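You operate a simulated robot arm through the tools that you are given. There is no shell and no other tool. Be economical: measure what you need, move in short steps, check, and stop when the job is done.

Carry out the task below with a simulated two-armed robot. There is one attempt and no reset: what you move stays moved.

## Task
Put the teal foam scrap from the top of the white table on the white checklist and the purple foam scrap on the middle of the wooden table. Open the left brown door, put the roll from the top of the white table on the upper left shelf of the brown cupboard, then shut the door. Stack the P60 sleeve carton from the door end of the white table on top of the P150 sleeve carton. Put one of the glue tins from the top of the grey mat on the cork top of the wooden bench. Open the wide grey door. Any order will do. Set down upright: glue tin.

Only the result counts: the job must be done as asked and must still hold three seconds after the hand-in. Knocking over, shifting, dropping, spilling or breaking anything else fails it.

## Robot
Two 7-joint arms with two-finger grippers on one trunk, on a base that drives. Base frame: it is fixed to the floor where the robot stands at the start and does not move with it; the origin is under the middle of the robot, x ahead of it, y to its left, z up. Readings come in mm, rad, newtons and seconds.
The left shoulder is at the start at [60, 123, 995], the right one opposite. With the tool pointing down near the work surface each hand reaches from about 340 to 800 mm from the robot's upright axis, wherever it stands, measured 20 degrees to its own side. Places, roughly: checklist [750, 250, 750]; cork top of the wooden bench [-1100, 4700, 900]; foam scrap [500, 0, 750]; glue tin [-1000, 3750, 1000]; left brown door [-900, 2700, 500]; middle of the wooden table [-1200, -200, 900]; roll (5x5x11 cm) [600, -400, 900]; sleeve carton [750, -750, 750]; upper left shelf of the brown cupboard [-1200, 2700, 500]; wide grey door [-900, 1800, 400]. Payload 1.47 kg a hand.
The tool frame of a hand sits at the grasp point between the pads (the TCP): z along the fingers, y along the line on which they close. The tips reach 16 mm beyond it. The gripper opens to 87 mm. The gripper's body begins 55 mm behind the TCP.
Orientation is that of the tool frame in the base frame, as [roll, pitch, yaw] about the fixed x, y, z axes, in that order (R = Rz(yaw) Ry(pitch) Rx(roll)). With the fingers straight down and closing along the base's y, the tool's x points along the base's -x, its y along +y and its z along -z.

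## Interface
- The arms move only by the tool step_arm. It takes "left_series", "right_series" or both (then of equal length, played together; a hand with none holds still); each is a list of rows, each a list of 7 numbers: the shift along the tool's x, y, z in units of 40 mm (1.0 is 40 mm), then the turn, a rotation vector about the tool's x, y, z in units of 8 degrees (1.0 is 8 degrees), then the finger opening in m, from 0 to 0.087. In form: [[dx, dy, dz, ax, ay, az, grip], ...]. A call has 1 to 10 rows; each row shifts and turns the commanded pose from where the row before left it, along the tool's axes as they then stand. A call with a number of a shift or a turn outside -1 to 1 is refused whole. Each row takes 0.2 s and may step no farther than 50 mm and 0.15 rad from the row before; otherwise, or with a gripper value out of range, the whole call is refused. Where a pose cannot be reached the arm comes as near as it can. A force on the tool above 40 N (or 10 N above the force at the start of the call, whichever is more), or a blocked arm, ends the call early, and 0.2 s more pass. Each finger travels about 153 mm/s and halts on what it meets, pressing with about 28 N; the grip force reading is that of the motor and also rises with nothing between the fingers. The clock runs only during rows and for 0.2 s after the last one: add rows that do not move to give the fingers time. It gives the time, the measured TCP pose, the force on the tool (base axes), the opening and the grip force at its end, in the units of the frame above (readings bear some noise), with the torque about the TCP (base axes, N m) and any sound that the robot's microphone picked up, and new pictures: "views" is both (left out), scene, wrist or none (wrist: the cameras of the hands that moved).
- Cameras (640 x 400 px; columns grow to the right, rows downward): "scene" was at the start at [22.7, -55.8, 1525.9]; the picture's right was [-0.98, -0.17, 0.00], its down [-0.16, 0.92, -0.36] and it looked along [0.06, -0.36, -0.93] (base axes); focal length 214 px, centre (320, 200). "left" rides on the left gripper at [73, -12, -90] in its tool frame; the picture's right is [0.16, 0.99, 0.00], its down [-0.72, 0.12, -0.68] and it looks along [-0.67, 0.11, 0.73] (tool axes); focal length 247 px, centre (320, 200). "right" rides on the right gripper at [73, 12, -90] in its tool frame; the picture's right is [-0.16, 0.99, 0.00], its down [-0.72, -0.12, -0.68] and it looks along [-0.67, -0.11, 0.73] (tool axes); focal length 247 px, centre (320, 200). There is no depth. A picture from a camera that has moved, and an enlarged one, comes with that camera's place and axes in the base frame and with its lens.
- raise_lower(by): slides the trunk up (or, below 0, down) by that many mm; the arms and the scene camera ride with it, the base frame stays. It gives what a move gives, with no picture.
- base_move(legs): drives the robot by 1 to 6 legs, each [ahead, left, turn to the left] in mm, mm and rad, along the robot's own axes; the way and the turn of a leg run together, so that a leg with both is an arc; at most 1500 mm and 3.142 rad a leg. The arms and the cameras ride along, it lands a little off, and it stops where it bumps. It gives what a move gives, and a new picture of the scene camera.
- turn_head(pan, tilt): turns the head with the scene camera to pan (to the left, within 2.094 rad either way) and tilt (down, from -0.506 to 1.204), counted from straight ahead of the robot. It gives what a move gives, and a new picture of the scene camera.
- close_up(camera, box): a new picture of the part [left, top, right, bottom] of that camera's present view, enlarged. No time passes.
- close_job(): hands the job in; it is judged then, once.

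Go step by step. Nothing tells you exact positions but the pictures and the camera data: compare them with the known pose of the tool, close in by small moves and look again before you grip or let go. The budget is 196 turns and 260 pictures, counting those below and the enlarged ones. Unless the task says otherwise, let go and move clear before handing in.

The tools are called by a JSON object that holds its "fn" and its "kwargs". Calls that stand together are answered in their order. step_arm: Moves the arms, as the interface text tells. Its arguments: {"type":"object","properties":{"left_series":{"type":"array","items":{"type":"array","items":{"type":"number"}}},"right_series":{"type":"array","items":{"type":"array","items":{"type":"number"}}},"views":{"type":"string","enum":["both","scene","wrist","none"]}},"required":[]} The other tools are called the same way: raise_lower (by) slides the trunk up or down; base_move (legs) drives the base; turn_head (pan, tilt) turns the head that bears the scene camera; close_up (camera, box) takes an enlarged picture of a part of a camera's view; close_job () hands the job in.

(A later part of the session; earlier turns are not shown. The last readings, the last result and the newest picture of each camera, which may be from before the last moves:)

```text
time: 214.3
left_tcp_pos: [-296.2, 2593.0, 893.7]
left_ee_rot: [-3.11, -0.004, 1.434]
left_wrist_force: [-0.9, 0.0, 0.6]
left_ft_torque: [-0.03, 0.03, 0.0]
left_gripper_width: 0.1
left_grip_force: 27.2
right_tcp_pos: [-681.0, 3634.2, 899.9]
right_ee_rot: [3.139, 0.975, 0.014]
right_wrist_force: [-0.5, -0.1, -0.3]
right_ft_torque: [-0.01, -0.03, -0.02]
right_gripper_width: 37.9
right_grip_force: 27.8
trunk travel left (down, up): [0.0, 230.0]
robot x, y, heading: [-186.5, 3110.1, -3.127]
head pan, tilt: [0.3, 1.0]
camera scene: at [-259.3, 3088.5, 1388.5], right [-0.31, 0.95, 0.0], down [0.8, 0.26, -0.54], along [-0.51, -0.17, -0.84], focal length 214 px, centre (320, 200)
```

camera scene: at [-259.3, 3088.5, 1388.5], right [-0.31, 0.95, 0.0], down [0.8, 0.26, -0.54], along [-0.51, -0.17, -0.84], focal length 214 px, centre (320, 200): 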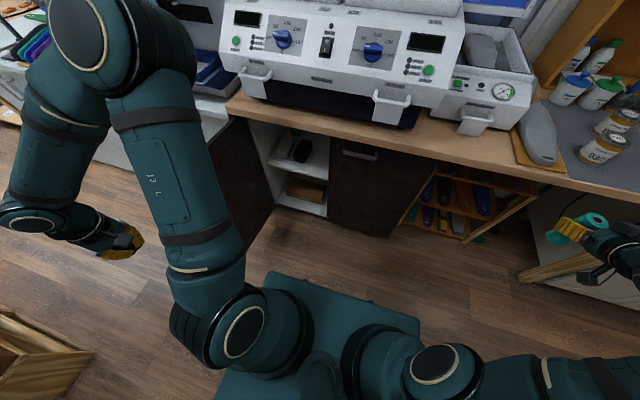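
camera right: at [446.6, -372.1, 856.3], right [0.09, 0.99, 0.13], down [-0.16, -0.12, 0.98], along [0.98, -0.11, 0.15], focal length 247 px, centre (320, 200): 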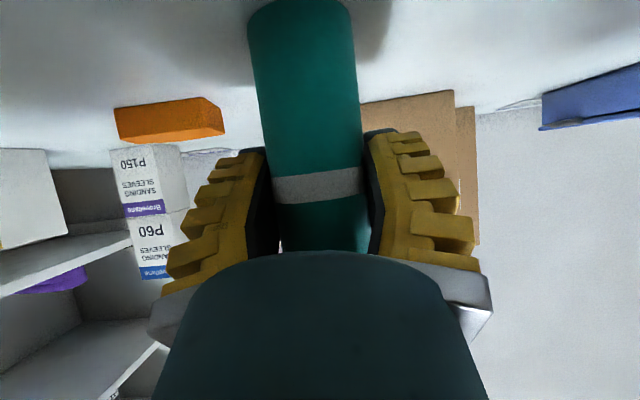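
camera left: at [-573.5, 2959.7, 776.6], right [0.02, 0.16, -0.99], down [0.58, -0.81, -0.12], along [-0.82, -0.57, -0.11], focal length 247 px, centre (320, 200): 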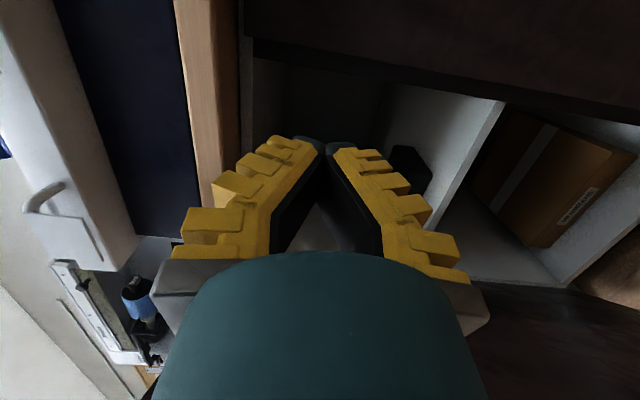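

The left arm is tucked in. I drive 120 left, then bring the right hand low in front of the opening.

{"fn": "base_move", "kwargs": {"legs": [[0, 120, 0]]}}

{"fn": "step_arm", "kwargs": {"right_series": [[0.41, 0.93, 0.136, 0, 0, 0, 0], [0.41, 0.93, 0.136, 0, 0, 0, 0], [0.41, 0.93, 0.136, 0, 0, 0, 0], [0.41, 0.93, 0.136, 0, 0, 0, 0], [0.41, 0.93, 0.136, 0, 0, 0, 0], [0.41, 0.93, 0.136, 0, 0, 0, 0], [0.41, 0.93, 0.136, 0, 0, 0, 0], [0.41, 0.93, 0.136, 0, 0, 0, 0], [0.41, 0.93, 0.136, 0, 0, 0, 0], [0, 0, 0, 0, 0, 0, 0]], "views": "none"}}

{"fn": "step_arm", "kwargs": {"right_series": [[0.41, 0.93, 0.136, 0, 0, 0, 0], [0.41, 0.93, 0.136, 0, 0, 0, 0], [0.41, 0.93, 0.136, 0, 0, 0, 0], [0.41, 0.93, 0.136, 0, 0, 0, 0], [0.41, 0.93, 0.136, 0, 0, 0, 0], [0.41, 0.93, 0.136, 0, 0, 0, 0], [0.41, 0.93, 0.136, 0, 0, 0, 0], [0.41, 0.93, 0.136, 0, 0, 0, 0], [0.41, 0.93, 0.136, 0, 0, 0, 0], [0, 0, 0, 0, 0, 0, 0]], "views": "both"}}

```text
time: 216.1
left_tcp_pos: [-295.3, 2472.9, 892.1]
left_ee_rot: [-3.111, -0.003, 1.438]
left_wrist_force: [-0.5, -0.3, -0.6]
left_ft_torque: [0.01, 0.03, -0.01]
left_gripper_width: 0.2
left_grip_force: 27.9
right_tcp_pos: [-679.8, 3512.6, 901.0]
right_ee_rot: [3.139, 0.974, 0.017]
right_wrist_force: [0.9, -0.4, 0.5]
right_ft_torque: [0.03, -0.04, -0.03]
right_gripper_width: 37.9
right_grip_force: 27.7
trunk travel left (down, up): [0.0, 230.0]
robot x, y, heading: [-184.0, 2989.6, -3.131]
head pan, tilt: [0.3, 1.0]
camera scene: at [-257.2, 2968.0, 1388.5], right [-0.31, 0.95, 0.0], down [0.8, 0.26, -0.54], along [-0.51, -0.17, -0.84], focal length 214 px, centre (320, 200)
```

scene: 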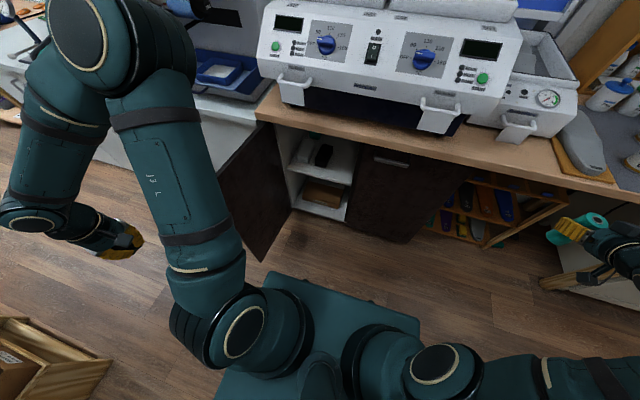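

```text
time: 218.3
left_tcp_pos: [-294.7, 2473.7, 893.0]
left_ee_rot: [-3.11, -0.005, 1.44]
left_wrist_force: [0.1, 0.0, -0.3]
left_ft_torque: [0.01, -0.02, 0.02]
left_gripper_width: 0.0
left_grip_force: 27.8
right_tcp_pos: [-639.6, 3178.2, 748.3]
right_ee_rot: [3.137, 0.976, 0.018]
right_wrist_force: [0.0, 0.6, -0.6]
right_ft_torque: [0.02, 0.01, -0.02]
right_gripper_width: 37.7
right_grip_force: 27.9
right hand out of reach, approached as far as the arm can: row 8
trunk travel left (down, up): [0.0, 230.0]
robot x, y, heading: [-181.3, 2989.2, -3.125]
head pan, tilt: [0.3, 1.0]
```

```text
time: 220.5
left_tcp_pos: [-293.5, 2472.4, 891.9]
left_ee_rot: [-3.111, -0.004, 1.437]
left_wrist_force: [0.5, 0.3, 0.1]
left_ft_torque: [-0.03, 0.0, 0.02]
left_gripper_width: 0.0
left_grip_force: 27.6
right_tcp_pos: [-587.4, 2845.6, 598.9]
right_ee_rot: [3.139, 0.975, 0.018]
right_wrist_force: [-0.4, 0.5, 0.8]
right_ft_torque: [-0.01, 0.02, 0.0]
right_gripper_width: 37.5
right_grip_force: 27.9
trunk travel left (down, up): [0.0, 230.0]
robot x, y, heading: [-181.0, 2991.4, -3.125]
head pan, tilt: [0.3, 1.0]
camera scene: at [-257.3, 2968.5, 1388.5], right [-0.31, 0.95, 0.0], down [0.8, 0.26, -0.54], along [-0.51, -0.17, -0.84], focal length 214 px, centre (320, 200)
camera right: at [-473.2, 2837.4, 588.5], right [-0.07, -0.99, 0.13], down [0.15, 0.12, 0.98], along [-0.99, 0.09, 0.14], focal length 247 px, centre (320, 200)
```

scene: 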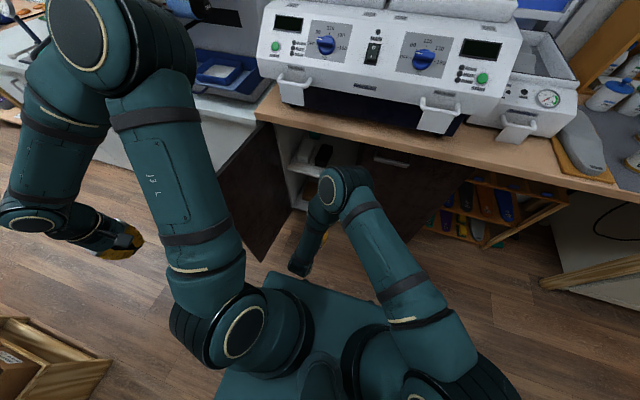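
right: 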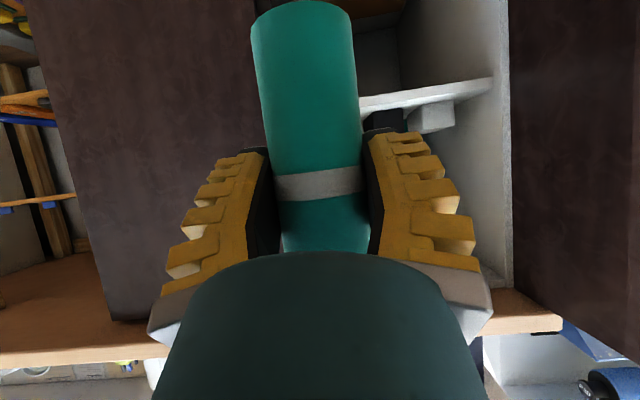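

The roll is upright and the shelf top is at z≈500. I shift slightly left and drive ahead so that the hand nears the opening.

{"fn": "step_arm", "kwargs": {"right_series": [[0, 0.3, 0, 0, 0, 0, 0], [0, 0, 0, 0, 0, 0, 0]], "views": "none"}}

{"fn": "base_move", "kwargs": {"legs": [[235, 0, 0]]}}

{"fn": "close_up", "kwargs": {"camera": "right", "box": [0, 0, 640, 400]}}

```text
time: 221.1
left_tcp_pos: [-294.1, 2472.8, 893.9]
left_ee_rot: [-3.11, -0.002, 1.439]
left_wrist_force: [0.2, -0.6, -0.1]
left_ft_torque: [-0.03, 0.01, 0.01]
left_gripper_width: 0.0
left_grip_force: 27.7
right_tcp_pos: [-587.1, 2833.9, 599.9]
right_ee_rot: [3.139, 0.975, 0.015]
right_wrist_force: [-0.7, 0.1, 0.2]
right_ft_torque: [-0.02, 0.0, 0.0]
right_gripper_width: 37.5
right_grip_force: 28.5
trunk travel left (down, up): [0.0, 230.0]
robot x, y, heading: [-185.1, 2993.7, -3.123]
head pan, tilt: [0.3, 1.0]
```

```text
time: 222.8
left_tcp_pos: [-524.9, 2469.5, 892.3]
left_ee_rot: [-3.108, -0.003, 1.437]
left_wrist_force: [-0.5, -0.5, 0.7]
left_ft_torque: [-0.02, 0.0, 0.02]
left_gripper_width: 0.0
left_grip_force: 28.0
right_tcp_pos: [-819.7, 2830.2, 600.1]
right_ee_rot: [3.137, 0.977, 0.017]
right_wrist_force: [-0.6, -0.5, -1.1]
right_ft_torque: [0.0, -0.01, 0.01]
right_gripper_width: 37.8
right_grip_force: 28.0
trunk travel left (down, up): [0.0, 230.0]
robot x, y, heading: [-415.7, 2985.2, -3.127]
head pan, tilt: [0.3, 1.0]
camera scene: at [-488.4, 2964.3, 1388.4], right [-0.31, 0.95, 0.0], down [0.8, 0.26, -0.54], along [-0.51, -0.17, -0.84], focal length 214 px, centre (320, 200)
```

scene: 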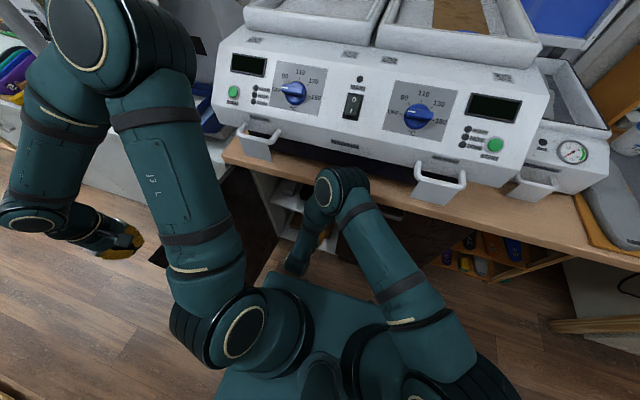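

```text
1.00 times, centred on (320, 200) of right (not enlarged: the box is as wide or as high as the picture)
camera zoom: at [-702.9, 2821.3, 588.8], right [-0.07, -0.99, 0.13], down [0.15, 0.12, 0.98], along [-0.99, 0.09, 0.14], focal length 247 px, centre (320, 200)
```

zoom: 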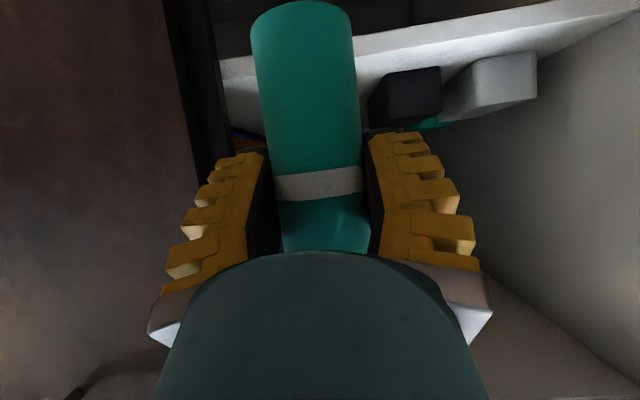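

The right elbow stands high near the bench front, so I now extend the arm rather than drive.

{"fn": "step_arm", "kwargs": {"right_series": [[-0.5, 0, 0.75, 0, 0, 0, 0], [-0.5, 0, 0.75, 0, 0, 0, 0], [-0.5, 0, 0.75, 0, 0, 0, 0], [0, 0, 0, 0, 0, 0, 0]], "views": "both"}}

```text
time: 223.8
left_tcp_pos: [-524.7, 2468.9, 893.2]
left_ee_rot: [-3.109, -0.004, 1.439]
left_wrist_force: [-0.1, 0.8, -0.7]
left_ft_torque: [0.01, 0.01, 0.0]
left_gripper_width: 0.2
left_grip_force: 27.4
right_tcp_pos: [-926.0, 2830.0, 600.6]
right_ee_rot: [3.136, 0.974, 0.019]
right_wrist_force: [0.1, -0.5, 0.4]
right_ft_torque: [-0.01, 0.01, -0.01]
right_gripper_width: 37.7
right_grip_force: 27.9
trunk travel left (down, up): [0.0, 230.0]
robot x, y, heading: [-410.9, 2988.2, -3.126]
head pan, tilt: [0.3, 1.0]
camera scene: at [-487.7, 2964.4, 1388.5], right [-0.31, 0.95, 0.0], down [0.8, 0.26, -0.54], along [-0.51, -0.17, -0.84], focal length 214 px, centre (320, 200)
camera right: at [-811.7, 2821.4, 590.3], right [-0.07, -0.99, 0.13], down [0.16, 0.12, 0.98], along [-0.99, 0.09, 0.15], focal length 247 px, centre (320, 200)
```

scene: 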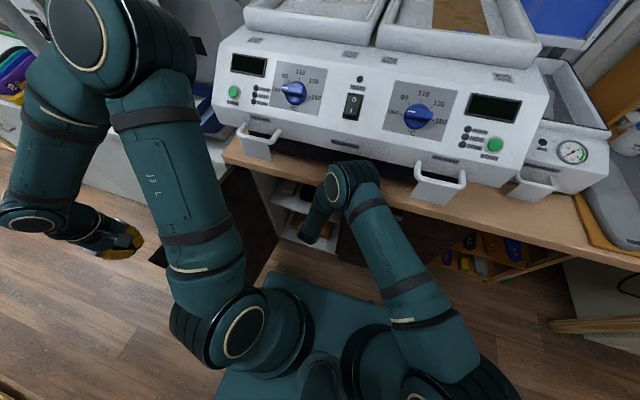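
right: 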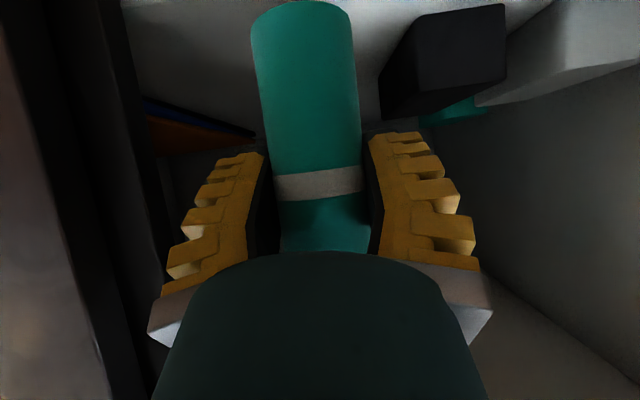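

{"fn": "step_arm", "kwargs": {"right_series": [[-0.5, 0, 0.75, 0, 0, 0, 0], [-0.5, 0, 0.75, 0, 0, 0, 0], [-0.5, 0, 0.75, 0, 0, 0, 0], [0, 0, 0, 0, 0, 0, 0]], "views": "both"}}

```text
time: 225.0
left_tcp_pos: [-508.2, 2471.6, 896.5]
left_ee_rot: [-3.098, -0.001, 1.44]
left_wrist_force: [0.6, -0.1, -0.8]
left_ft_torque: [0.02, 0.02, 0.01]
left_gripper_width: 0.0
left_grip_force: 27.9
right_tcp_pos: [-994.8, 2811.6, 591.2]
right_ee_rot: [-3.134, 0.947, 0.069]
right_wrist_force: [-0.7, 0.1, -0.7]
right_ft_torque: [0.03, -0.03, 0.01]
right_gripper_width: 37.7
right_grip_force: 27.9
trunk travel left (down, up): [0.0, 230.0]
robot x, y, heading: [-412.3, 2987.5, -3.122]
head pan, tilt: [0.3, 1.0]
stopped in row 4 (right hand): the arm was blocked; the commanded pose is now the measured one
camera scene: at [-466.7, 2968.3, 1389.9], right [-0.31, 0.95, 0.0], down [0.79, 0.26, -0.55], along [-0.52, -0.17, -0.83], focal length 214 px, centre (320, 200)
camera right: at [-879.0, 2807.7, 582.6], right [-0.03, -0.99, 0.12], down [0.12, 0.12, 0.99], along [-0.99, 0.04, 0.12], focal length 247 px, centre (320, 200)
```

scene: 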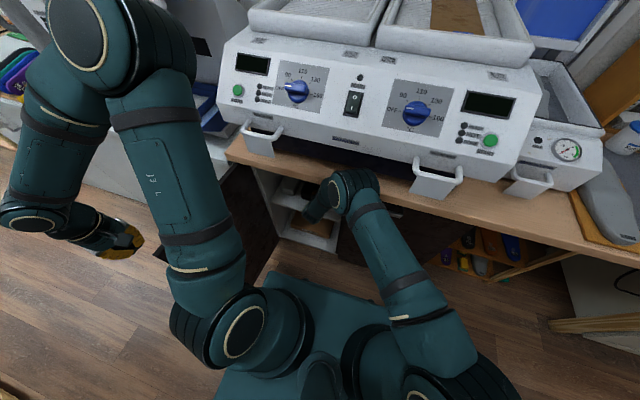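
right: 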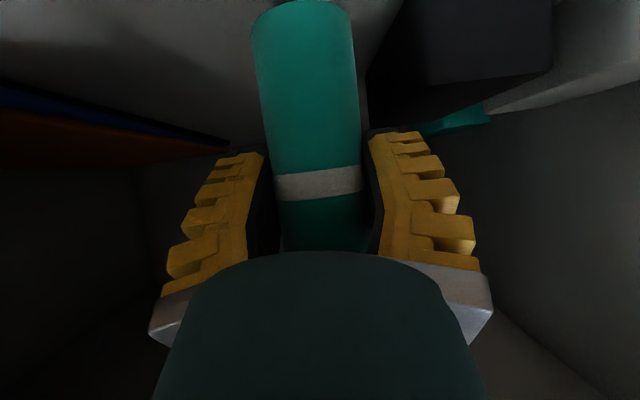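

The arm touched (the forearm against the bench edge), but the roll is already 40 mm inside over the shelf. I ease back a little and lower it onto the shelf.

{"fn": "step_arm", "kwargs": {"right_series": [[0.17, -0.35, -0.25, 0, 0, 0, 0], [0.2, 0, 0.14, 0, 0, 0, 0], [0, 0, 0, 0, 0, 0, 0]], "views": "wrist"}}

```text
time: 225.8
left_tcp_pos: [-512.9, 2468.1, 893.7]
left_ee_rot: [-3.099, -0.004, 1.441]
left_wrist_force: [0.7, 0.8, 0.6]
left_ft_torque: [0.03, -0.01, 0.02]
left_gripper_width: 0.0
left_grip_force: 27.7
right_tcp_pos: [-990.3, 2822.1, 585.9]
right_ee_rot: [-3.136, 0.957, 0.068]
right_wrist_force: [0.4, 0.3, -0.3]
right_ft_torque: [0.0, 0.04, -0.02]
right_gripper_width: 37.6
right_grip_force: 28.4
trunk travel left (down, up): [0.0, 230.0]
robot x, y, heading: [-408.8, 2987.5, -3.12]
head pan, tilt: [0.3, 1.0]
camera right: at [-875.6, 2818.3, 576.6], right [-0.03, -0.99, 0.13], down [0.13, 0.12, 0.98], along [-0.99, 0.05, 0.13], focal length 247 px, centre (320, 200)
```

right: 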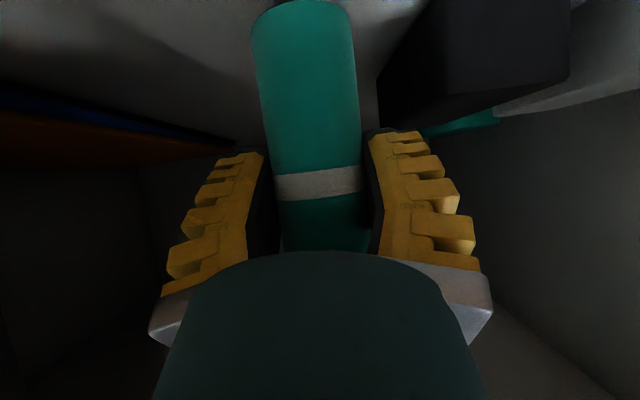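

{"fn": "step_arm", "kwargs": {"right_series": [[0, -0.35, 0, 0, 0, 0, 0], [0.14, 0, 0.1, 0, 0, 0, 0], [0.14, 0, 0.1, 0, 0, 0, 0], [0.06, 0, 0.04, 0, 0, 0, 0], [0, 0, 0, 0, 0, 0, 0]], "views": "wrist"}}

```text
time: 227.0
left_tcp_pos: [-512.3, 2470.0, 894.5]
left_ee_rot: [-3.098, -0.001, 1.44]
left_wrist_force: [0.0, 0.6, -0.3]
left_ft_torque: [0.02, 0.02, 0.03]
left_gripper_width: 0.1
left_grip_force: 28.0
right_tcp_pos: [-993.4, 2840.0, 568.8]
right_ee_rot: [-3.136, 0.96, 0.063]
right_wrist_force: [1.4, -1.1, 5.1]
right_ft_torque: [-0.05, 0.03, 0.02]
right_gripper_width: 37.9
right_grip_force: 28.2
trunk travel left (down, up): [0.0, 230.0]
robot x, y, heading: [-411.7, 2987.2, -3.128]
head pan, tilt: [0.3, 1.0]
camera right: at [-877.7, 2835.6, 559.3], right [-0.03, -0.99, 0.12], down [0.13, 0.12, 0.98], along [-0.99, 0.05, 0.13], focal length 247 px, centre (320, 200)
```

right: 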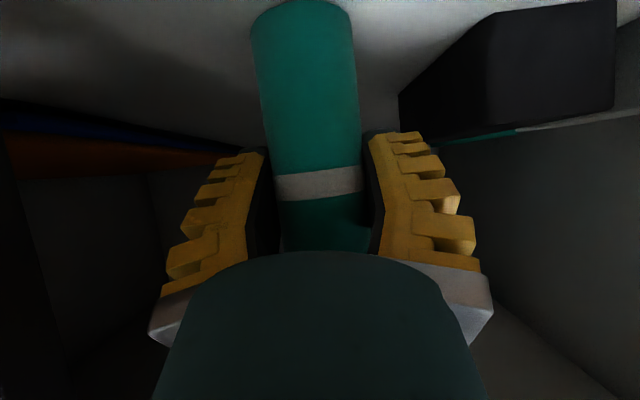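

Contact with the shelf. I release gently and draw the hand straight back.

{"fn": "step_arm", "kwargs": {"right_series": [[0, 0, 0, 0, 0, 0, 0.045], [0, 0, 0, 0, 0, 0, 0.052], [0, 0, 0, 0, 0, 0, 0.058], [0, 0, 0, 0, 0, 0, 0.058], [0.3, 0, -0.55, 0, 0, 0, 0.058], [0.4, 0, -0.65, 0, 0, 0, 0.058], [0.4, 0, -0.65, 0, 0, 0, 0.058], [0, 0, 0, 0, 0, 0, 0.058]], "views": "both"}}

```text
time: 228.8
left_tcp_pos: [-519.8, 2468.6, 893.7]
left_ee_rot: [-3.109, -0.004, 1.44]
left_wrist_force: [-0.7, -0.2, -0.1]
left_ft_torque: [0.0, 0.01, 0.02]
left_gripper_width: 0.0
left_grip_force: 28.1
right_tcp_pos: [-911.3, 2848.8, 568.4]
right_ee_rot: [-3.131, 0.945, 0.06]
right_wrist_force: [-0.5, -1.3, -0.6]
right_ft_torque: [-0.01, -0.01, 0.0]
right_gripper_width: 62.7
right_grip_force: 3.5
trunk travel left (down, up): [0.0, 230.0]
robot x, y, heading: [-413.7, 2988.6, -3.118]
head pan, tilt: [0.3, 1.0]
camera scene: at [-484.8, 2964.5, 1388.5], right [-0.31, 0.95, 0.0], down [0.8, 0.26, -0.54], along [-0.51, -0.17, -0.84], focal length 214 px, centre (320, 200)
camera right: at [-796.5, 2843.5, 560.9], right [-0.04, -0.99, 0.12], down [0.12, 0.12, 0.99], along [-0.99, 0.06, 0.12], focal length 247 px, centre (320, 200)
```

scene: 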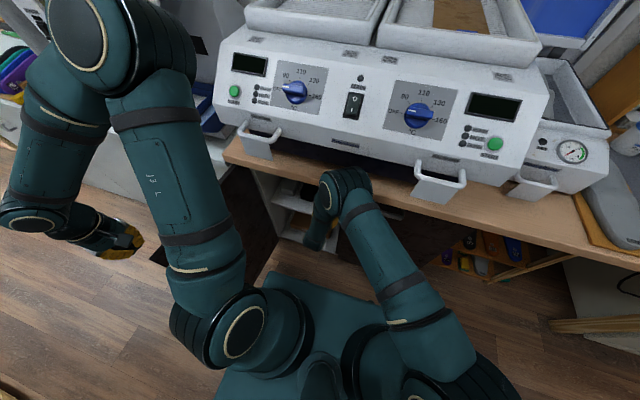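
right: 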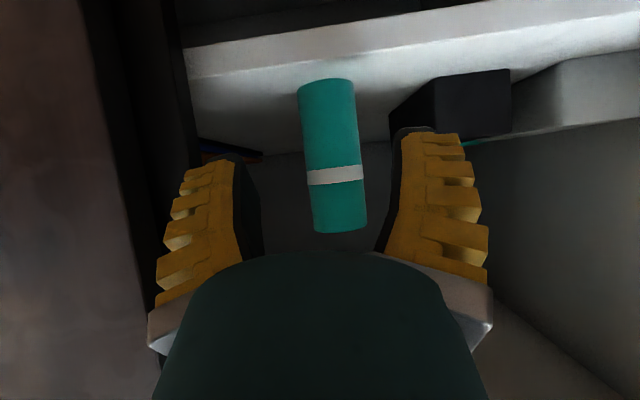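

The roll stands on the upper shelf. I back straight out to give the door swing room.

{"fn": "base_move", "kwargs": {"legs": [[-235, 0, 0]]}}

{"fn": "step_arm", "kwargs": {"left_series": [[-0.7, -0.7, 0, 0, 0, 0, 0], [-0.7, -0.7, 0, 0, 0, 0, 0], [-0.7, -0.7, 0, 0, 0, 0, 0], [-0.3, -0.9, 0, 0, 0, 0, 0], [0, -0.9, 0, 0, 0, 0, 0], [0, -0.9, 0, 0, 0, 0, 0], [0, -0.9, 0, 0, 0, 0, 0], [0, -0.9, 0, 0, 0, 0, 0], [0, 0, 0, 0, 0, 0, 0]], "right_series": [[0, 0, -0.5, 0, 0, 0, 0.058], [0, -0.8, -0.5, 0, 0, 0, 0.058], [0, -0.8, -0.5, 0, 0, 0, 0.058], [0, -0.8, -0.5, 0, 0, 0, 0.058], [0, -0.8, 0, 0, 0, 0, 0.058], [0, -0.8, 0, 0, 0, 0, 0.058], [0, -0.8, 0, 0, 0, 0, 0.058], [0, -0.8, 0, 0, 0, 0, 0.058], [0, 0, 0, 0, 0, 0, 0.058]], "views": "scene"}}

```text
time: 230.5
left_tcp_pos: [-288.4, 2473.5, 893.5]
left_ee_rot: [-3.107, -0.004, 1.443]
left_wrist_force: [0.0, -0.1, -0.2]
left_ft_torque: [0.01, 0.01, 0.02]
left_gripper_width: 0.0
left_grip_force: 28.0
right_tcp_pos: [-679.6, 2852.5, 568.0]
right_ee_rot: [-3.131, 0.944, 0.061]
right_wrist_force: [-0.3, -0.1, 0.2]
right_ft_torque: [-0.03, 0.01, -0.03]
right_gripper_width: 62.8
right_grip_force: 3.7
trunk travel left (down, up): [0.0, 230.0]
robot x, y, heading: [-182.6, 2993.1, -3.123]
head pan, tilt: [0.3, 1.0]
camera scene: at [-253.3, 2969.0, 1388.6], right [-0.32, 0.95, 0.0], down [0.8, 0.27, -0.54], along [-0.51, -0.17, -0.84], focal length 214 px, centre (320, 200)
```

scene: 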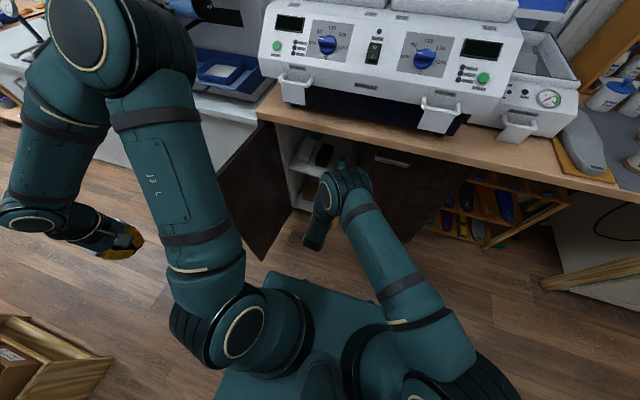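

```text
time: 232.5
left_tcp_pos: [-563.4, 2411.2, 902.4]
left_ee_rot: [-3.111, -0.003, 1.441]
left_wrist_force: [0.6, -0.7, 0.2]
left_ft_torque: [-0.01, 0.03, -0.03]
left_gripper_width: 0.2
left_grip_force: 28.1
right_tcp_pos: [-627.4, 3078.5, 615.0]
right_ee_rot: [-3.131, 0.945, 0.062]
right_wrist_force: [0.2, 0.1, 0.4]
right_ft_torque: [-0.02, -0.01, -0.01]
right_gripper_width: 62.6
right_grip_force: 2.9
trunk travel left (down, up): [0.0, 230.0]
robot x, y, heading: [-178.5, 2993.8, -3.127]
head pan, tilt: [0.3, 1.0]
camera scene: at [-253.9, 2968.8, 1388.5], right [-0.32, 0.95, 0.0], down [0.8, 0.27, -0.54], along [-0.51, -0.17, -0.84], focal length 214 px, centre (320, 200)
```

scene: 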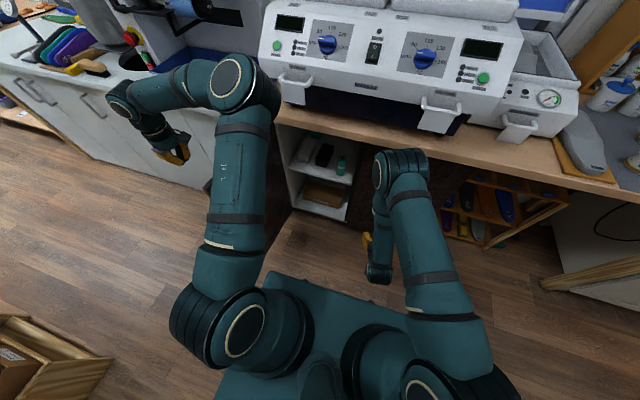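

The roll is visible on the shelf. I lower the left hand on the outer side of the door's free edge and begin sweeping it shut.

{"fn": "step_arm", "kwargs": {"left_series": [[0, 0.75, 0, 0, 0, 0, 0], [0, 0, 0.95, 0, 0, 0, 0], [0, 0, 0.95, 0, 0, 0, 0], [0, 0, 0.95, 0, 0, 0, 0], [0, 0, 0.95, 0, 0, 0, 0], [0, 0, 0.95, 0, 0, 0, 0], [0, 0, 0, 0, 0, 0, 0]], "views": "scene"}}

```text
time: 234.1
left_tcp_pos: [-538.0, 2408.5, 710.8]
left_ee_rot: [-3.111, -0.004, 1.44]
left_wrist_force: [-0.3, -0.4, 0.0]
left_ft_torque: [0.0, 0.0, 0.04]
left_gripper_width: 0.0
left_grip_force: 28.7
right_tcp_pos: [-627.3, 3078.2, 615.9]
right_ee_rot: [-3.131, 0.943, 0.06]
right_wrist_force: [0.3, -0.2, -0.4]
right_ft_torque: [0.0, 0.04, 0.0]
right_gripper_width: 62.8
right_grip_force: 3.9
trunk travel left (down, up): [0.0, 230.0]
robot x, y, heading: [-180.7, 2993.0, -3.123]
head pan, tilt: [0.3, 1.0]
camera scene: at [-254.1, 2968.9, 1388.5], right [-0.32, 0.95, 0.0], down [0.8, 0.27, -0.54], along [-0.51, -0.17, -0.84], focal length 214 px, centre (320, 200)
```

scene: 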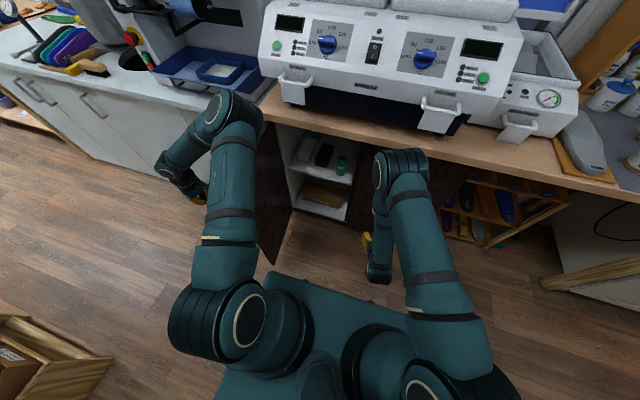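

{"fn": "step_arm", "kwargs": {"left_series": [[0.95, -0.13, 0, 0, 0, 0, 0], [0.95, -0.13, 0, 0, 0, 0, 0], [0.84, -0.2, 0, 0, 0, 0, 0], [0.84, -0.2, 0, 0, 0, 0, 0], [0.84, -0.2, 0, 0, 0, 0, 0], [0.84, -0.2, 0, 0, 0, 0, 0], [0.72, -0.47, 0, 0, 0, 0, 0], [0.72, -0.47, 0, 0, 0, 0, 0], [0.72, -0.47, 0, 0, 0, 0, 0], [0.72, -0.47, 0, 0, 0, 0, 0]], "views": "scene"}}

```text
time: 236.3
left_tcp_pos: [-594.9, 2708.4, 715.6]
left_ee_rot: [-3.11, -0.001, 1.441]
left_wrist_force: [0.6, 0.8, 0.4]
left_ft_torque: [-0.04, -0.01, 0.05]
left_gripper_width: 0.0
left_grip_force: 28.0
left hand out of reach, approached as far as the arm can: row 9, 10
right_tcp_pos: [-626.6, 3079.3, 615.7]
right_ee_rot: [-3.133, 0.945, 0.062]
right_wrist_force: [-0.2, 0.2, -0.5]
right_ft_torque: [-0.02, 0.02, 0.05]
right_gripper_width: 62.9
right_grip_force: 3.7
trunk travel left (down, up): [0.0, 230.0]
robot x, y, heading: [-181.8, 2991.6, -3.116]
head pan, tilt: [0.3, 1.0]
camera scene: at [-254.1, 2969.4, 1388.5], right [-0.32, 0.95, 0.0], down [0.8, 0.27, -0.54], along [-0.51, -0.17, -0.84], focal length 214 px, centre (320, 200)
```

scene: 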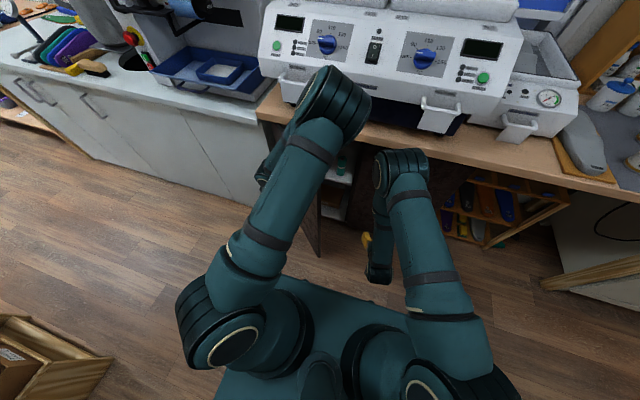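

The arm reaches its limit at about 60°; I push on using base motion.

{"fn": "base_move", "kwargs": {"legs": [[0, -50, 0], [75, -70, 0]]}}

```text
time: 238.3
left_tcp_pos: [-671.8, 2824.4, 715.0]
left_ee_rot: [-3.11, -0.004, 1.441]
left_wrist_force: [0.4, 0.4, 0.6]
left_ft_torque: [-0.03, -0.01, -0.04]
left_gripper_width: 0.1
left_grip_force: 27.5
right_tcp_pos: [-704.1, 3196.4, 616.5]
right_ee_rot: [-3.13, 0.943, 0.062]
right_wrist_force: [-0.4, 0.1, -0.2]
right_ft_torque: [0.01, -0.01, 0.02]
right_gripper_width: 62.9
right_grip_force: 3.4
trunk travel left (down, up): [0.0, 230.0]
robot x, y, heading: [-256.9, 3108.4, -3.123]
head pan, tilt: [0.3, 1.0]
camera scene: at [-331.5, 3086.0, 1388.5], right [-0.32, 0.95, 0.0], down [0.8, 0.27, -0.54], along [-0.51, -0.17, -0.84], focal length 214 px, centre (320, 200)
```

scene: 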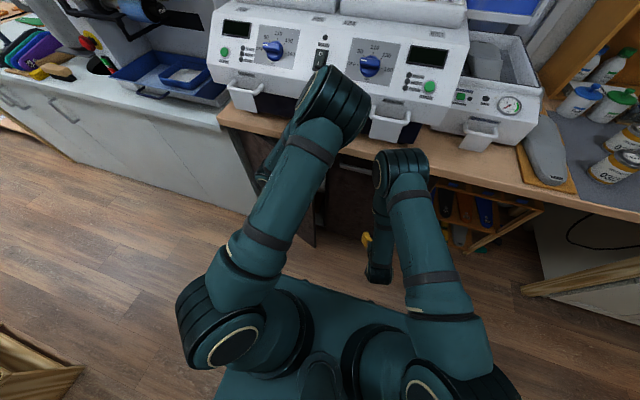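

{"fn": "base_move", "kwargs": {"legs": [[85, -35, 0]]}}

{"fn": "turn_head", "kwargs": {"pan": 0.7, "tilt": 1.1}}

```text
time: 239.4
left_tcp_pos: [-758.0, 2858.4, 714.6]
left_ee_rot: [-3.108, -0.004, 1.438]
left_wrist_force: [1.0, -0.2, 0.2]
left_ft_torque: [0.0, -0.04, 0.0]
left_gripper_width: 0.1
left_grip_force: 28.0
right_tcp_pos: [-789.3, 3229.7, 616.7]
right_ee_rot: [-3.131, 0.944, 0.059]
right_wrist_force: [-0.1, 0.8, 0.2]
right_ft_torque: [-0.01, 0.0, -0.01]
right_gripper_width: 62.9
right_grip_force: 3.6
trunk travel left (down, up): [0.0, 230.0]
robot x, y, heading: [-346.4, 3142.9, -3.121]
head pan, tilt: [0.3, 1.0]
camera scene: at [-417.2, 3119.3, 1388.4], right [-0.31, 0.95, 0.0], down [0.8, 0.26, -0.54], along [-0.51, -0.17, -0.84], focal length 214 px, centre (320, 200)
```

scene: 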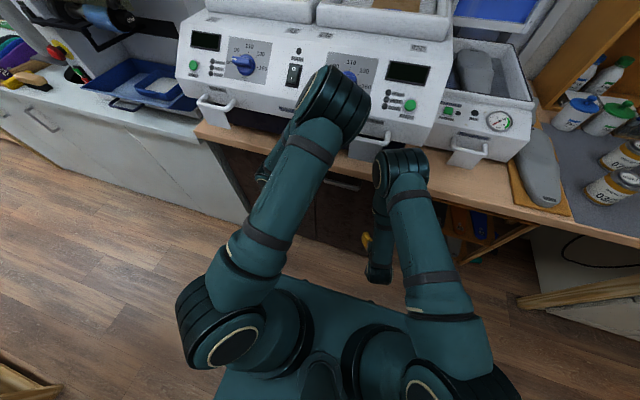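

```text
time: 240.3
left_tcp_pos: [-757.8, 2858.9, 714.9]
left_ee_rot: [-3.109, -0.004, 1.439]
left_wrist_force: [-0.1, 1.1, -0.6]
left_ft_torque: [0.01, -0.02, -0.02]
left_gripper_width: 0.1
left_grip_force: 27.8
right_tcp_pos: [-788.3, 3230.1, 616.0]
right_ee_rot: [-3.133, 0.943, 0.059]
right_wrist_force: [-0.5, 0.6, -0.1]
right_ft_torque: [-0.02, 0.01, 0.04]
right_gripper_width: 62.8
right_grip_force: 3.4
trunk travel left (down, up): [0.0, 230.0]
robot x, y, heading: [-343.9, 3136.6, -3.125]
head pan, tilt: [0.7, 1.1]
camera scene: at [-397.7, 3099.3, 1381.9], right [-0.66, 0.75, 0.0], down [0.67, 0.59, -0.45], along [-0.34, -0.3, -0.89], focal length 214 px, centre (320, 200)
```

scene: 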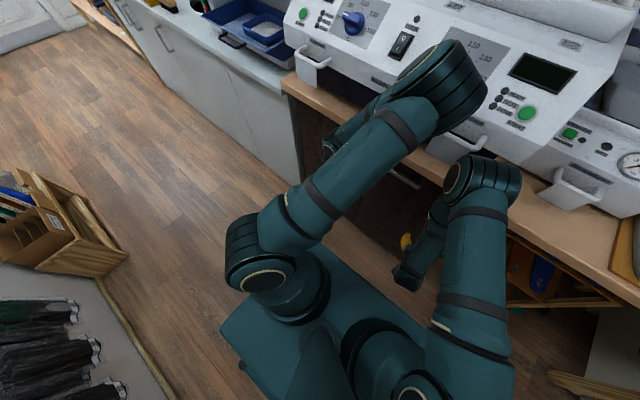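

The door is nearly shut but the left wrist would meet the bench. I back off to let the extended right arm push it the rest.

{"fn": "base_move", "kwargs": {"legs": [[-100, 60, 0], [-60, 90, 0]]}}

{"fn": "step_arm", "kwargs": {"left_series": [[-0.8, 0.5, 0, 0, 0, 0, 0], [-0.8, 0.5, 0, 0, 0, 0, 0], [-0.8, 0.5, 0, 0, 0, 0, 0], [-0.8, 0.5, 0, 0, 0, 0, 0], [-0.8, 0.5, 0, 0, 0, 0, 0], [0, 0, 0, 0, 0, 0, 0], [0, 0, 0, 0, 0, 0, 0]], "right_series": [[0, 0.8, 0.4, 0, 0, 0, 0.03], [-0.2, 0.8, 0.4, 0, 0, 0, 0], [-0.2, 0.8, 0.4, 0, 0, 0, 0], [-0.2, 0.8, 0.4, 0, 0, 0, 0], [-0.2, 0.8, 0.4, 0, 0, 0, 0], [-0.2, 0.8, 0.4, 0, 0, 0, 0], [0, 0, 0, 0, 0, 0, 0]], "views": "both"}}

```text
time: 242.6
left_tcp_pos: [-593.8, 2713.2, 715.0]
left_ee_rot: [-3.107, -0.005, 1.441]
left_wrist_force: [0.2, -0.4, 0.2]
left_ft_torque: [0.02, 0.0, -0.03]
left_gripper_width: 0.1
left_grip_force: 27.3
right_tcp_pos: [-625.7, 3085.5, 616.2]
right_ee_rot: [-3.132, 0.943, 0.059]
right_wrist_force: [0.8, 0.5, -0.1]
right_ft_torque: [-0.02, -0.01, -0.02]
right_gripper_width: 62.9
right_grip_force: 3.7
trunk travel left (down, up): [0.0, 230.0]
robot x, y, heading: [-180.6, 2995.8, -3.129]
head pan, tilt: [0.7, 1.1]
camera scene: at [-234.3, 2953.7, 1381.9], right [-0.66, 0.75, 0.0], down [0.67, 0.59, -0.45], along [-0.34, -0.3, -0.89], focal length 214 px, centre (320, 200)
```

scene: 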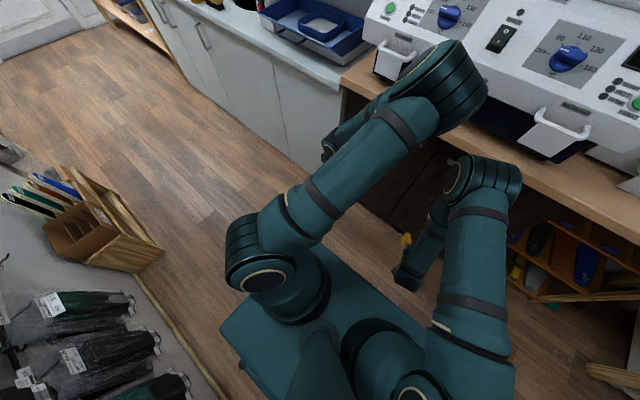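

```text
time: 244.2
left_tcp_pos: [-516.3, 2541.4, 710.6]
left_ee_rot: [-3.109, -0.003, 1.438]
left_wrist_force: [-0.6, 0.3, 0.0]
left_ft_torque: [0.02, -0.02, 0.0]
left_gripper_width: 0.1
left_grip_force: 28.0
right_tcp_pos: [-715.9, 2889.3, 591.2]
right_ee_rot: [-3.132, 0.942, 0.058]
right_wrist_force: [-0.4, -0.2, 0.0]
right_ft_torque: [-0.04, -0.04, -0.01]
right_gripper_width: 0.0
right_grip_force: 27.9
trunk travel left (down, up): [0.0, 230.0]
robot x, y, heading: [-180.5, 2995.6, -3.127]
head pan, tilt: [0.7, 1.1]
camera scene: at [-234.5, 2954.1, 1381.9], right [-0.66, 0.75, 0.0], down [0.67, 0.59, -0.45], along [-0.34, -0.3, -0.89], focal length 214 px, centre (320, 200)
camera right: at [-600.3, 2883.8, 583.5], right [-0.04, -0.99, 0.12], down [0.12, 0.12, 0.99], along [-0.99, 0.06, 0.11], focal length 247 px, centre (320, 200)
camera left: at [-515.0, 2613.8, 799.9], right [1.0, 0.03, -0.03], down [0.04, -0.74, 0.67], along [-0.01, -0.67, -0.74], focal length 247 px, centre (320, 200)
```

scene: 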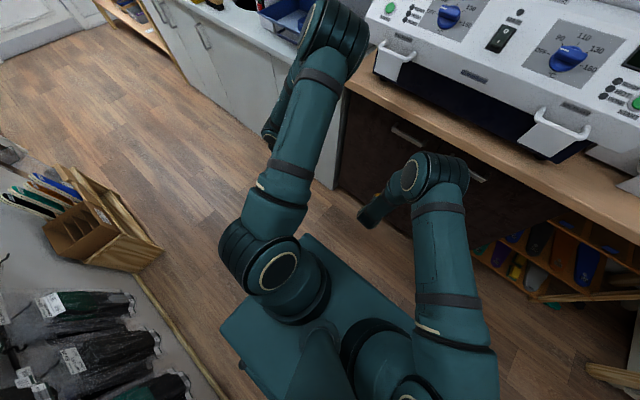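
right: 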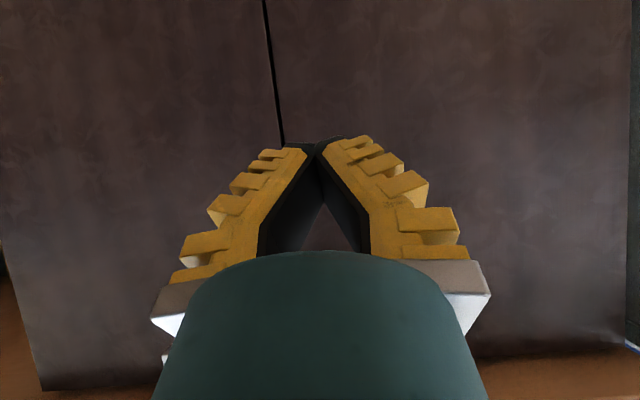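
left: 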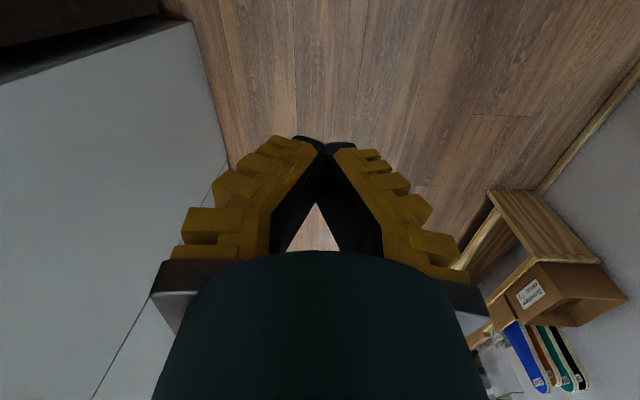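

The door looks flush already. I press it gently with the right hand to be sure.

{"fn": "step_arm", "kwargs": {"right_series": [[-0.57, 0.1, 0.8, 0, 0, 0, 0], [-0.57, 0.1, 0.8, 0, 0, 0, 0], [-0.57, 0.1, 0.8, 0, 0, 0, 0], [-0.57, 0.1, 0.8, 0, 0, 0, 0], [-0.5, 0, 0.7, 0, 0, 0, 0], [-0.2, 0, 0.3, 0, 0, 0, 0], [0, 0, 0, 0, 0, 0, 0]], "views": "both"}}

```text
time: 245.3
left_tcp_pos: [-514.7, 2542.3, 710.9]
left_ee_rot: [-3.11, -0.002, 1.438]
left_wrist_force: [-1.1, 0.2, 0.5]
left_ft_torque: [0.0, 0.01, 0.02]
left_gripper_width: 0.0
left_grip_force: 27.6
right_tcp_pos: [-885.0, 2859.8, 588.7]
right_ee_rot: [-3.137, 0.935, 0.05]
right_wrist_force: [15.3, 3.8, 8.9]
right_ft_torque: [0.13, 0.24, -0.32]
right_gripper_width: 0.1
right_grip_force: 26.8
trunk travel left (down, up): [0.0, 230.0]
robot x, y, heading: [-183.2, 3000.5, -3.123]
head pan, tilt: [0.7, 1.1]
stopped in row 5 (right hand): the force on the tool passed its limit at 130 N (the readings are from after the stop); the commanded pose is now the measured one
camera scene: at [-233.5, 2954.2, 1382.0], right [-0.66, 0.75, 0.0], down [0.67, 0.59, -0.45], along [-0.34, -0.3, -0.89], focal length 214 px, centre (320, 200)
camera right: at [-770.5, 2854.0, 581.3], right [-0.05, -0.99, 0.13], down [0.11, 0.12, 0.99], along [-0.99, 0.06, 0.11], focal length 247 px, centre (320, 200)
```

scene: 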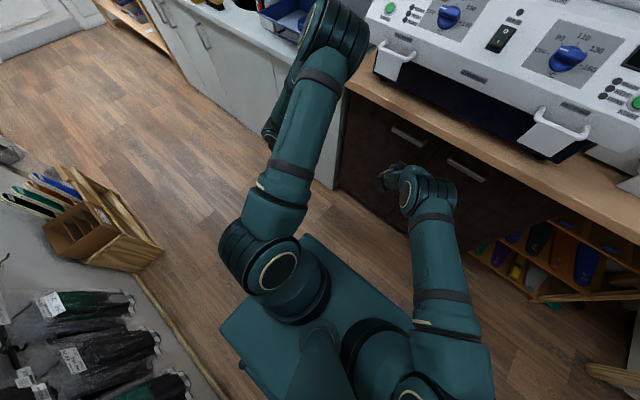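
right: 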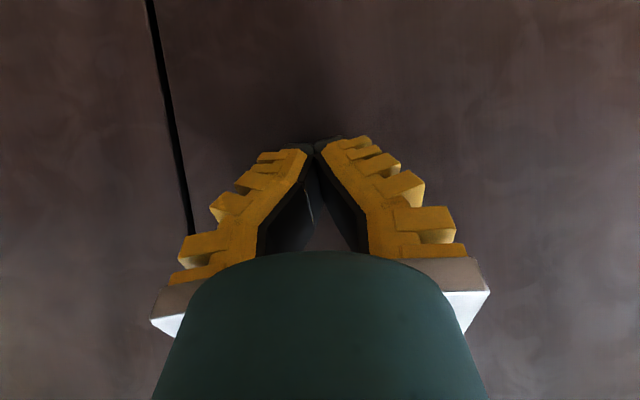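

The brown door is firmly shut. Now the glue tin: I retract the right hand, raise the trunk and drive along the bench.

{"fn": "step_arm", "kwargs": {"right_series": [[0.57, 0, -0.8, 0, 0, 0, 0], [0.57, 0, -0.8, 0, 0, 0, 0], [0.57, 0, -0.8, 0, 0, 0, 0], [0.57, 0, -0.8, 0, 0, 0, 0], [0.57, 0, -0.8, 0, 0, 0, 0], [0, -0.8, 0, 0, 0, 0, 0.06], [0, -0.8, 0, 0, 0, 0, 0.087], [0, -0.8, 0, 0, 0, 0, 0.087], [0, -0.8, 0, 0, 0, 0, 0.087], [0, -0.8, 0, 0, 0, 0, 0.087]], "left_series": [[0, 0, 0, 0, 0, 0, 0], [0, 0, 0, 0, 0, 0, 0], [0, 0, -0.8, 0, 0, 0, 0], [0, 0, -0.8, 0, 0, 0, 0], [0, 0, -0.8, 0, 0, 0, 0], [0, 0, 0, 0, 0, 0, 0], [0, 0, 0, 0, 0, 0, 0], [0, 0, 0, 0, 0, 0, 0], [0, 0, 0, 0, 0, 0, 0], [0, 0, 0, 0, 0, 0, 0]], "views": "none"}}

{"fn": "raise_lower", "kwargs": {"by": 230}}

{"fn": "turn_head", "kwargs": {"pan": -0.7, "tilt": 0.8}}

```text
time: 247.5
left_tcp_pos: [-511.8, 2542.0, 805.9]
left_ee_rot: [-3.108, -0.002, 1.438]
left_wrist_force: [-0.8, 0.6, 0.0]
left_ft_torque: [0.02, -0.01, -0.01]
left_gripper_width: 0.0
left_grip_force: 27.9
right_tcp_pos: [-700.4, 3028.3, 589.4]
right_ee_rot: [-3.137, 0.938, 0.051]
right_wrist_force: [0.1, -0.6, -0.2]
right_ft_torque: [-0.01, 0.02, 0.03]
right_gripper_width: 86.7
right_grip_force: 0.1
trunk travel left (down, up): [0.0, 230.0]
robot x, y, heading: [-180.9, 2992.2, -3.12]
head pan, tilt: [0.7, 1.1]
```

```text
time: 250.0
left_tcp_pos: [-511.0, 2542.3, 1034.8]
left_ee_rot: [-3.108, -0.004, 1.439]
left_wrist_force: [0.3, 0.4, -0.2]
left_ft_torque: [0.0, -0.03, 0.01]
left_gripper_width: 0.0
left_grip_force: 28.1
right_tcp_pos: [-698.0, 3028.3, 819.7]
right_ee_rot: [-3.135, 0.936, 0.053]
right_wrist_force: [-1.1, 0.4, -0.7]
right_ft_torque: [0.0, -0.01, -0.01]
right_gripper_width: 86.8
right_grip_force: 0.1
trunk travel left (down, up): [-230.0, 0.0]
robot x, y, heading: [-181.4, 2998.3, -3.125]
head pan, tilt: [0.7, 1.1]
```

```text
time: 251.5
left_tcp_pos: [-511.5, 2542.0, 1036.1]
left_ee_rot: [-3.109, -0.003, 1.44]
left_wrist_force: [-1.1, 0.0, -0.7]
left_ft_torque: [-0.01, -0.01, 0.03]
left_gripper_width: 0.0
left_grip_force: 28.3
right_tcp_pos: [-699.8, 3028.8, 820.3]
right_ee_rot: [-3.138, 0.937, 0.051]
right_wrist_force: [-0.1, 0.5, -0.2]
right_ft_torque: [0.02, -0.02, 0.04]
right_gripper_width: 87.0
right_grip_force: 0.0
trunk travel left (down, up): [-230.0, 0.0]
robot x, y, heading: [-178.5, 2997.7, -3.117]
head pan, tilt: [-0.7, 0.799]
camera scene: at [-249.7, 3046.4, 1633.6], right [0.63, 0.78, 0.0], down [0.56, -0.45, -0.7], along [-0.54, 0.44, -0.72], focal length 214 px, centre (320, 200)
```

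scene: 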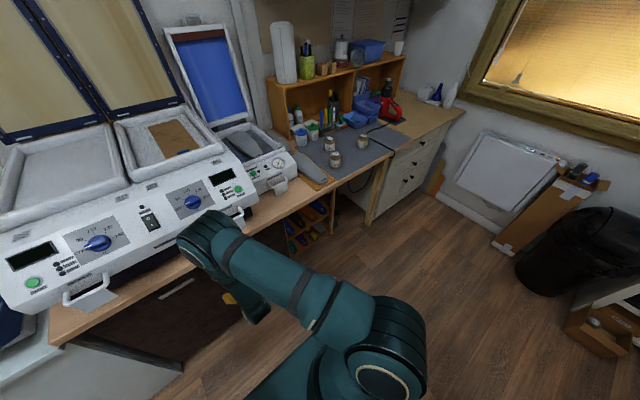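

{"fn": "base_move", "kwargs": {"legs": [[110, 0, 0], [0, -680, 0]]}}

{"fn": "turn_head", "kwargs": {"pan": -0.2, "tilt": 0.9}}

```text
time: 258.8
left_tcp_pos: [-637.3, 3236.0, 1035.7]
left_ee_rot: [-3.109, -0.003, 1.439]
left_wrist_force: [0.9, 0.2, 0.0]
left_ft_torque: [-0.01, 0.03, 0.0]
left_gripper_width: 0.1
left_grip_force: 28.2
right_tcp_pos: [-824.9, 3722.1, 819.9]
right_ee_rot: [-3.135, 0.938, 0.053]
right_wrist_force: [0.4, 0.8, 0.0]
right_ft_torque: [0.01, 0.03, -0.02]
right_gripper_width: 87.0
right_grip_force: 0.0
trunk travel left (down, up): [-230.0, 0.0]
robot x, y, heading: [-302.4, 3688.6, -3.123]
head pan, tilt: [-0.7, 0.799]
camera scene: at [-375.4, 3739.9, 1633.6], right [0.63, 0.78, 0.0], down [0.56, -0.45, -0.7], along [-0.54, 0.44, -0.72], focal length 214 px, centre (320, 200)
```

scene: 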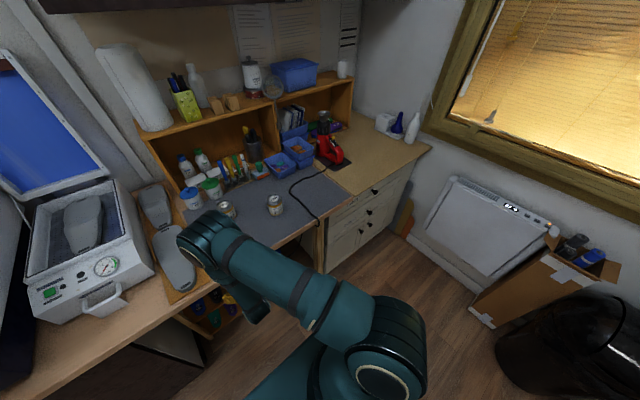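

```text
time: 259.8
left_tcp_pos: [-636.8, 3235.7, 1035.6]
left_ee_rot: [-3.11, -0.003, 1.439]
left_wrist_force: [-0.4, -0.2, -0.1]
left_ft_torque: [0.0, -0.01, 0.01]
left_gripper_width: 0.0
left_grip_force: 28.2
right_tcp_pos: [-825.3, 3723.0, 819.4]
right_ee_rot: [-3.137, 0.938, 0.053]
right_wrist_force: [-0.2, -0.5, 0.0]
right_ft_torque: [0.02, -0.02, -0.03]
right_gripper_width: 86.9
right_grip_force: 0.2
trunk travel left (down, up): [-230.0, 0.0]
robot x, y, heading: [-303.2, 3689.8, -3.123]
head pan, tilt: [-0.201, 0.901]
camera scene: at [-387.0, 3702.7, 1625.7], right [0.18, 0.98, 0.0], down [0.77, -0.14, -0.62], along [-0.61, 0.11, -0.78], focal length 214 px, centre (320, 200)
```

scene: 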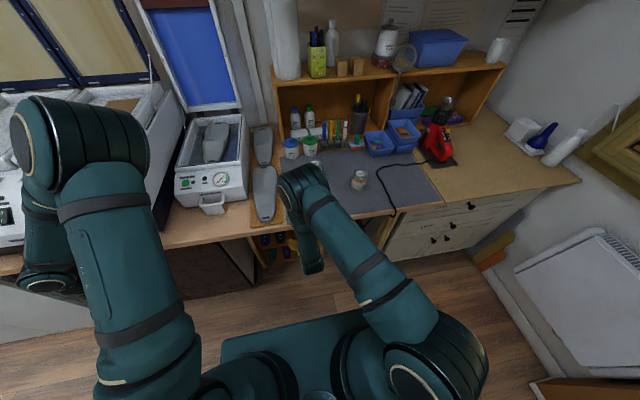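

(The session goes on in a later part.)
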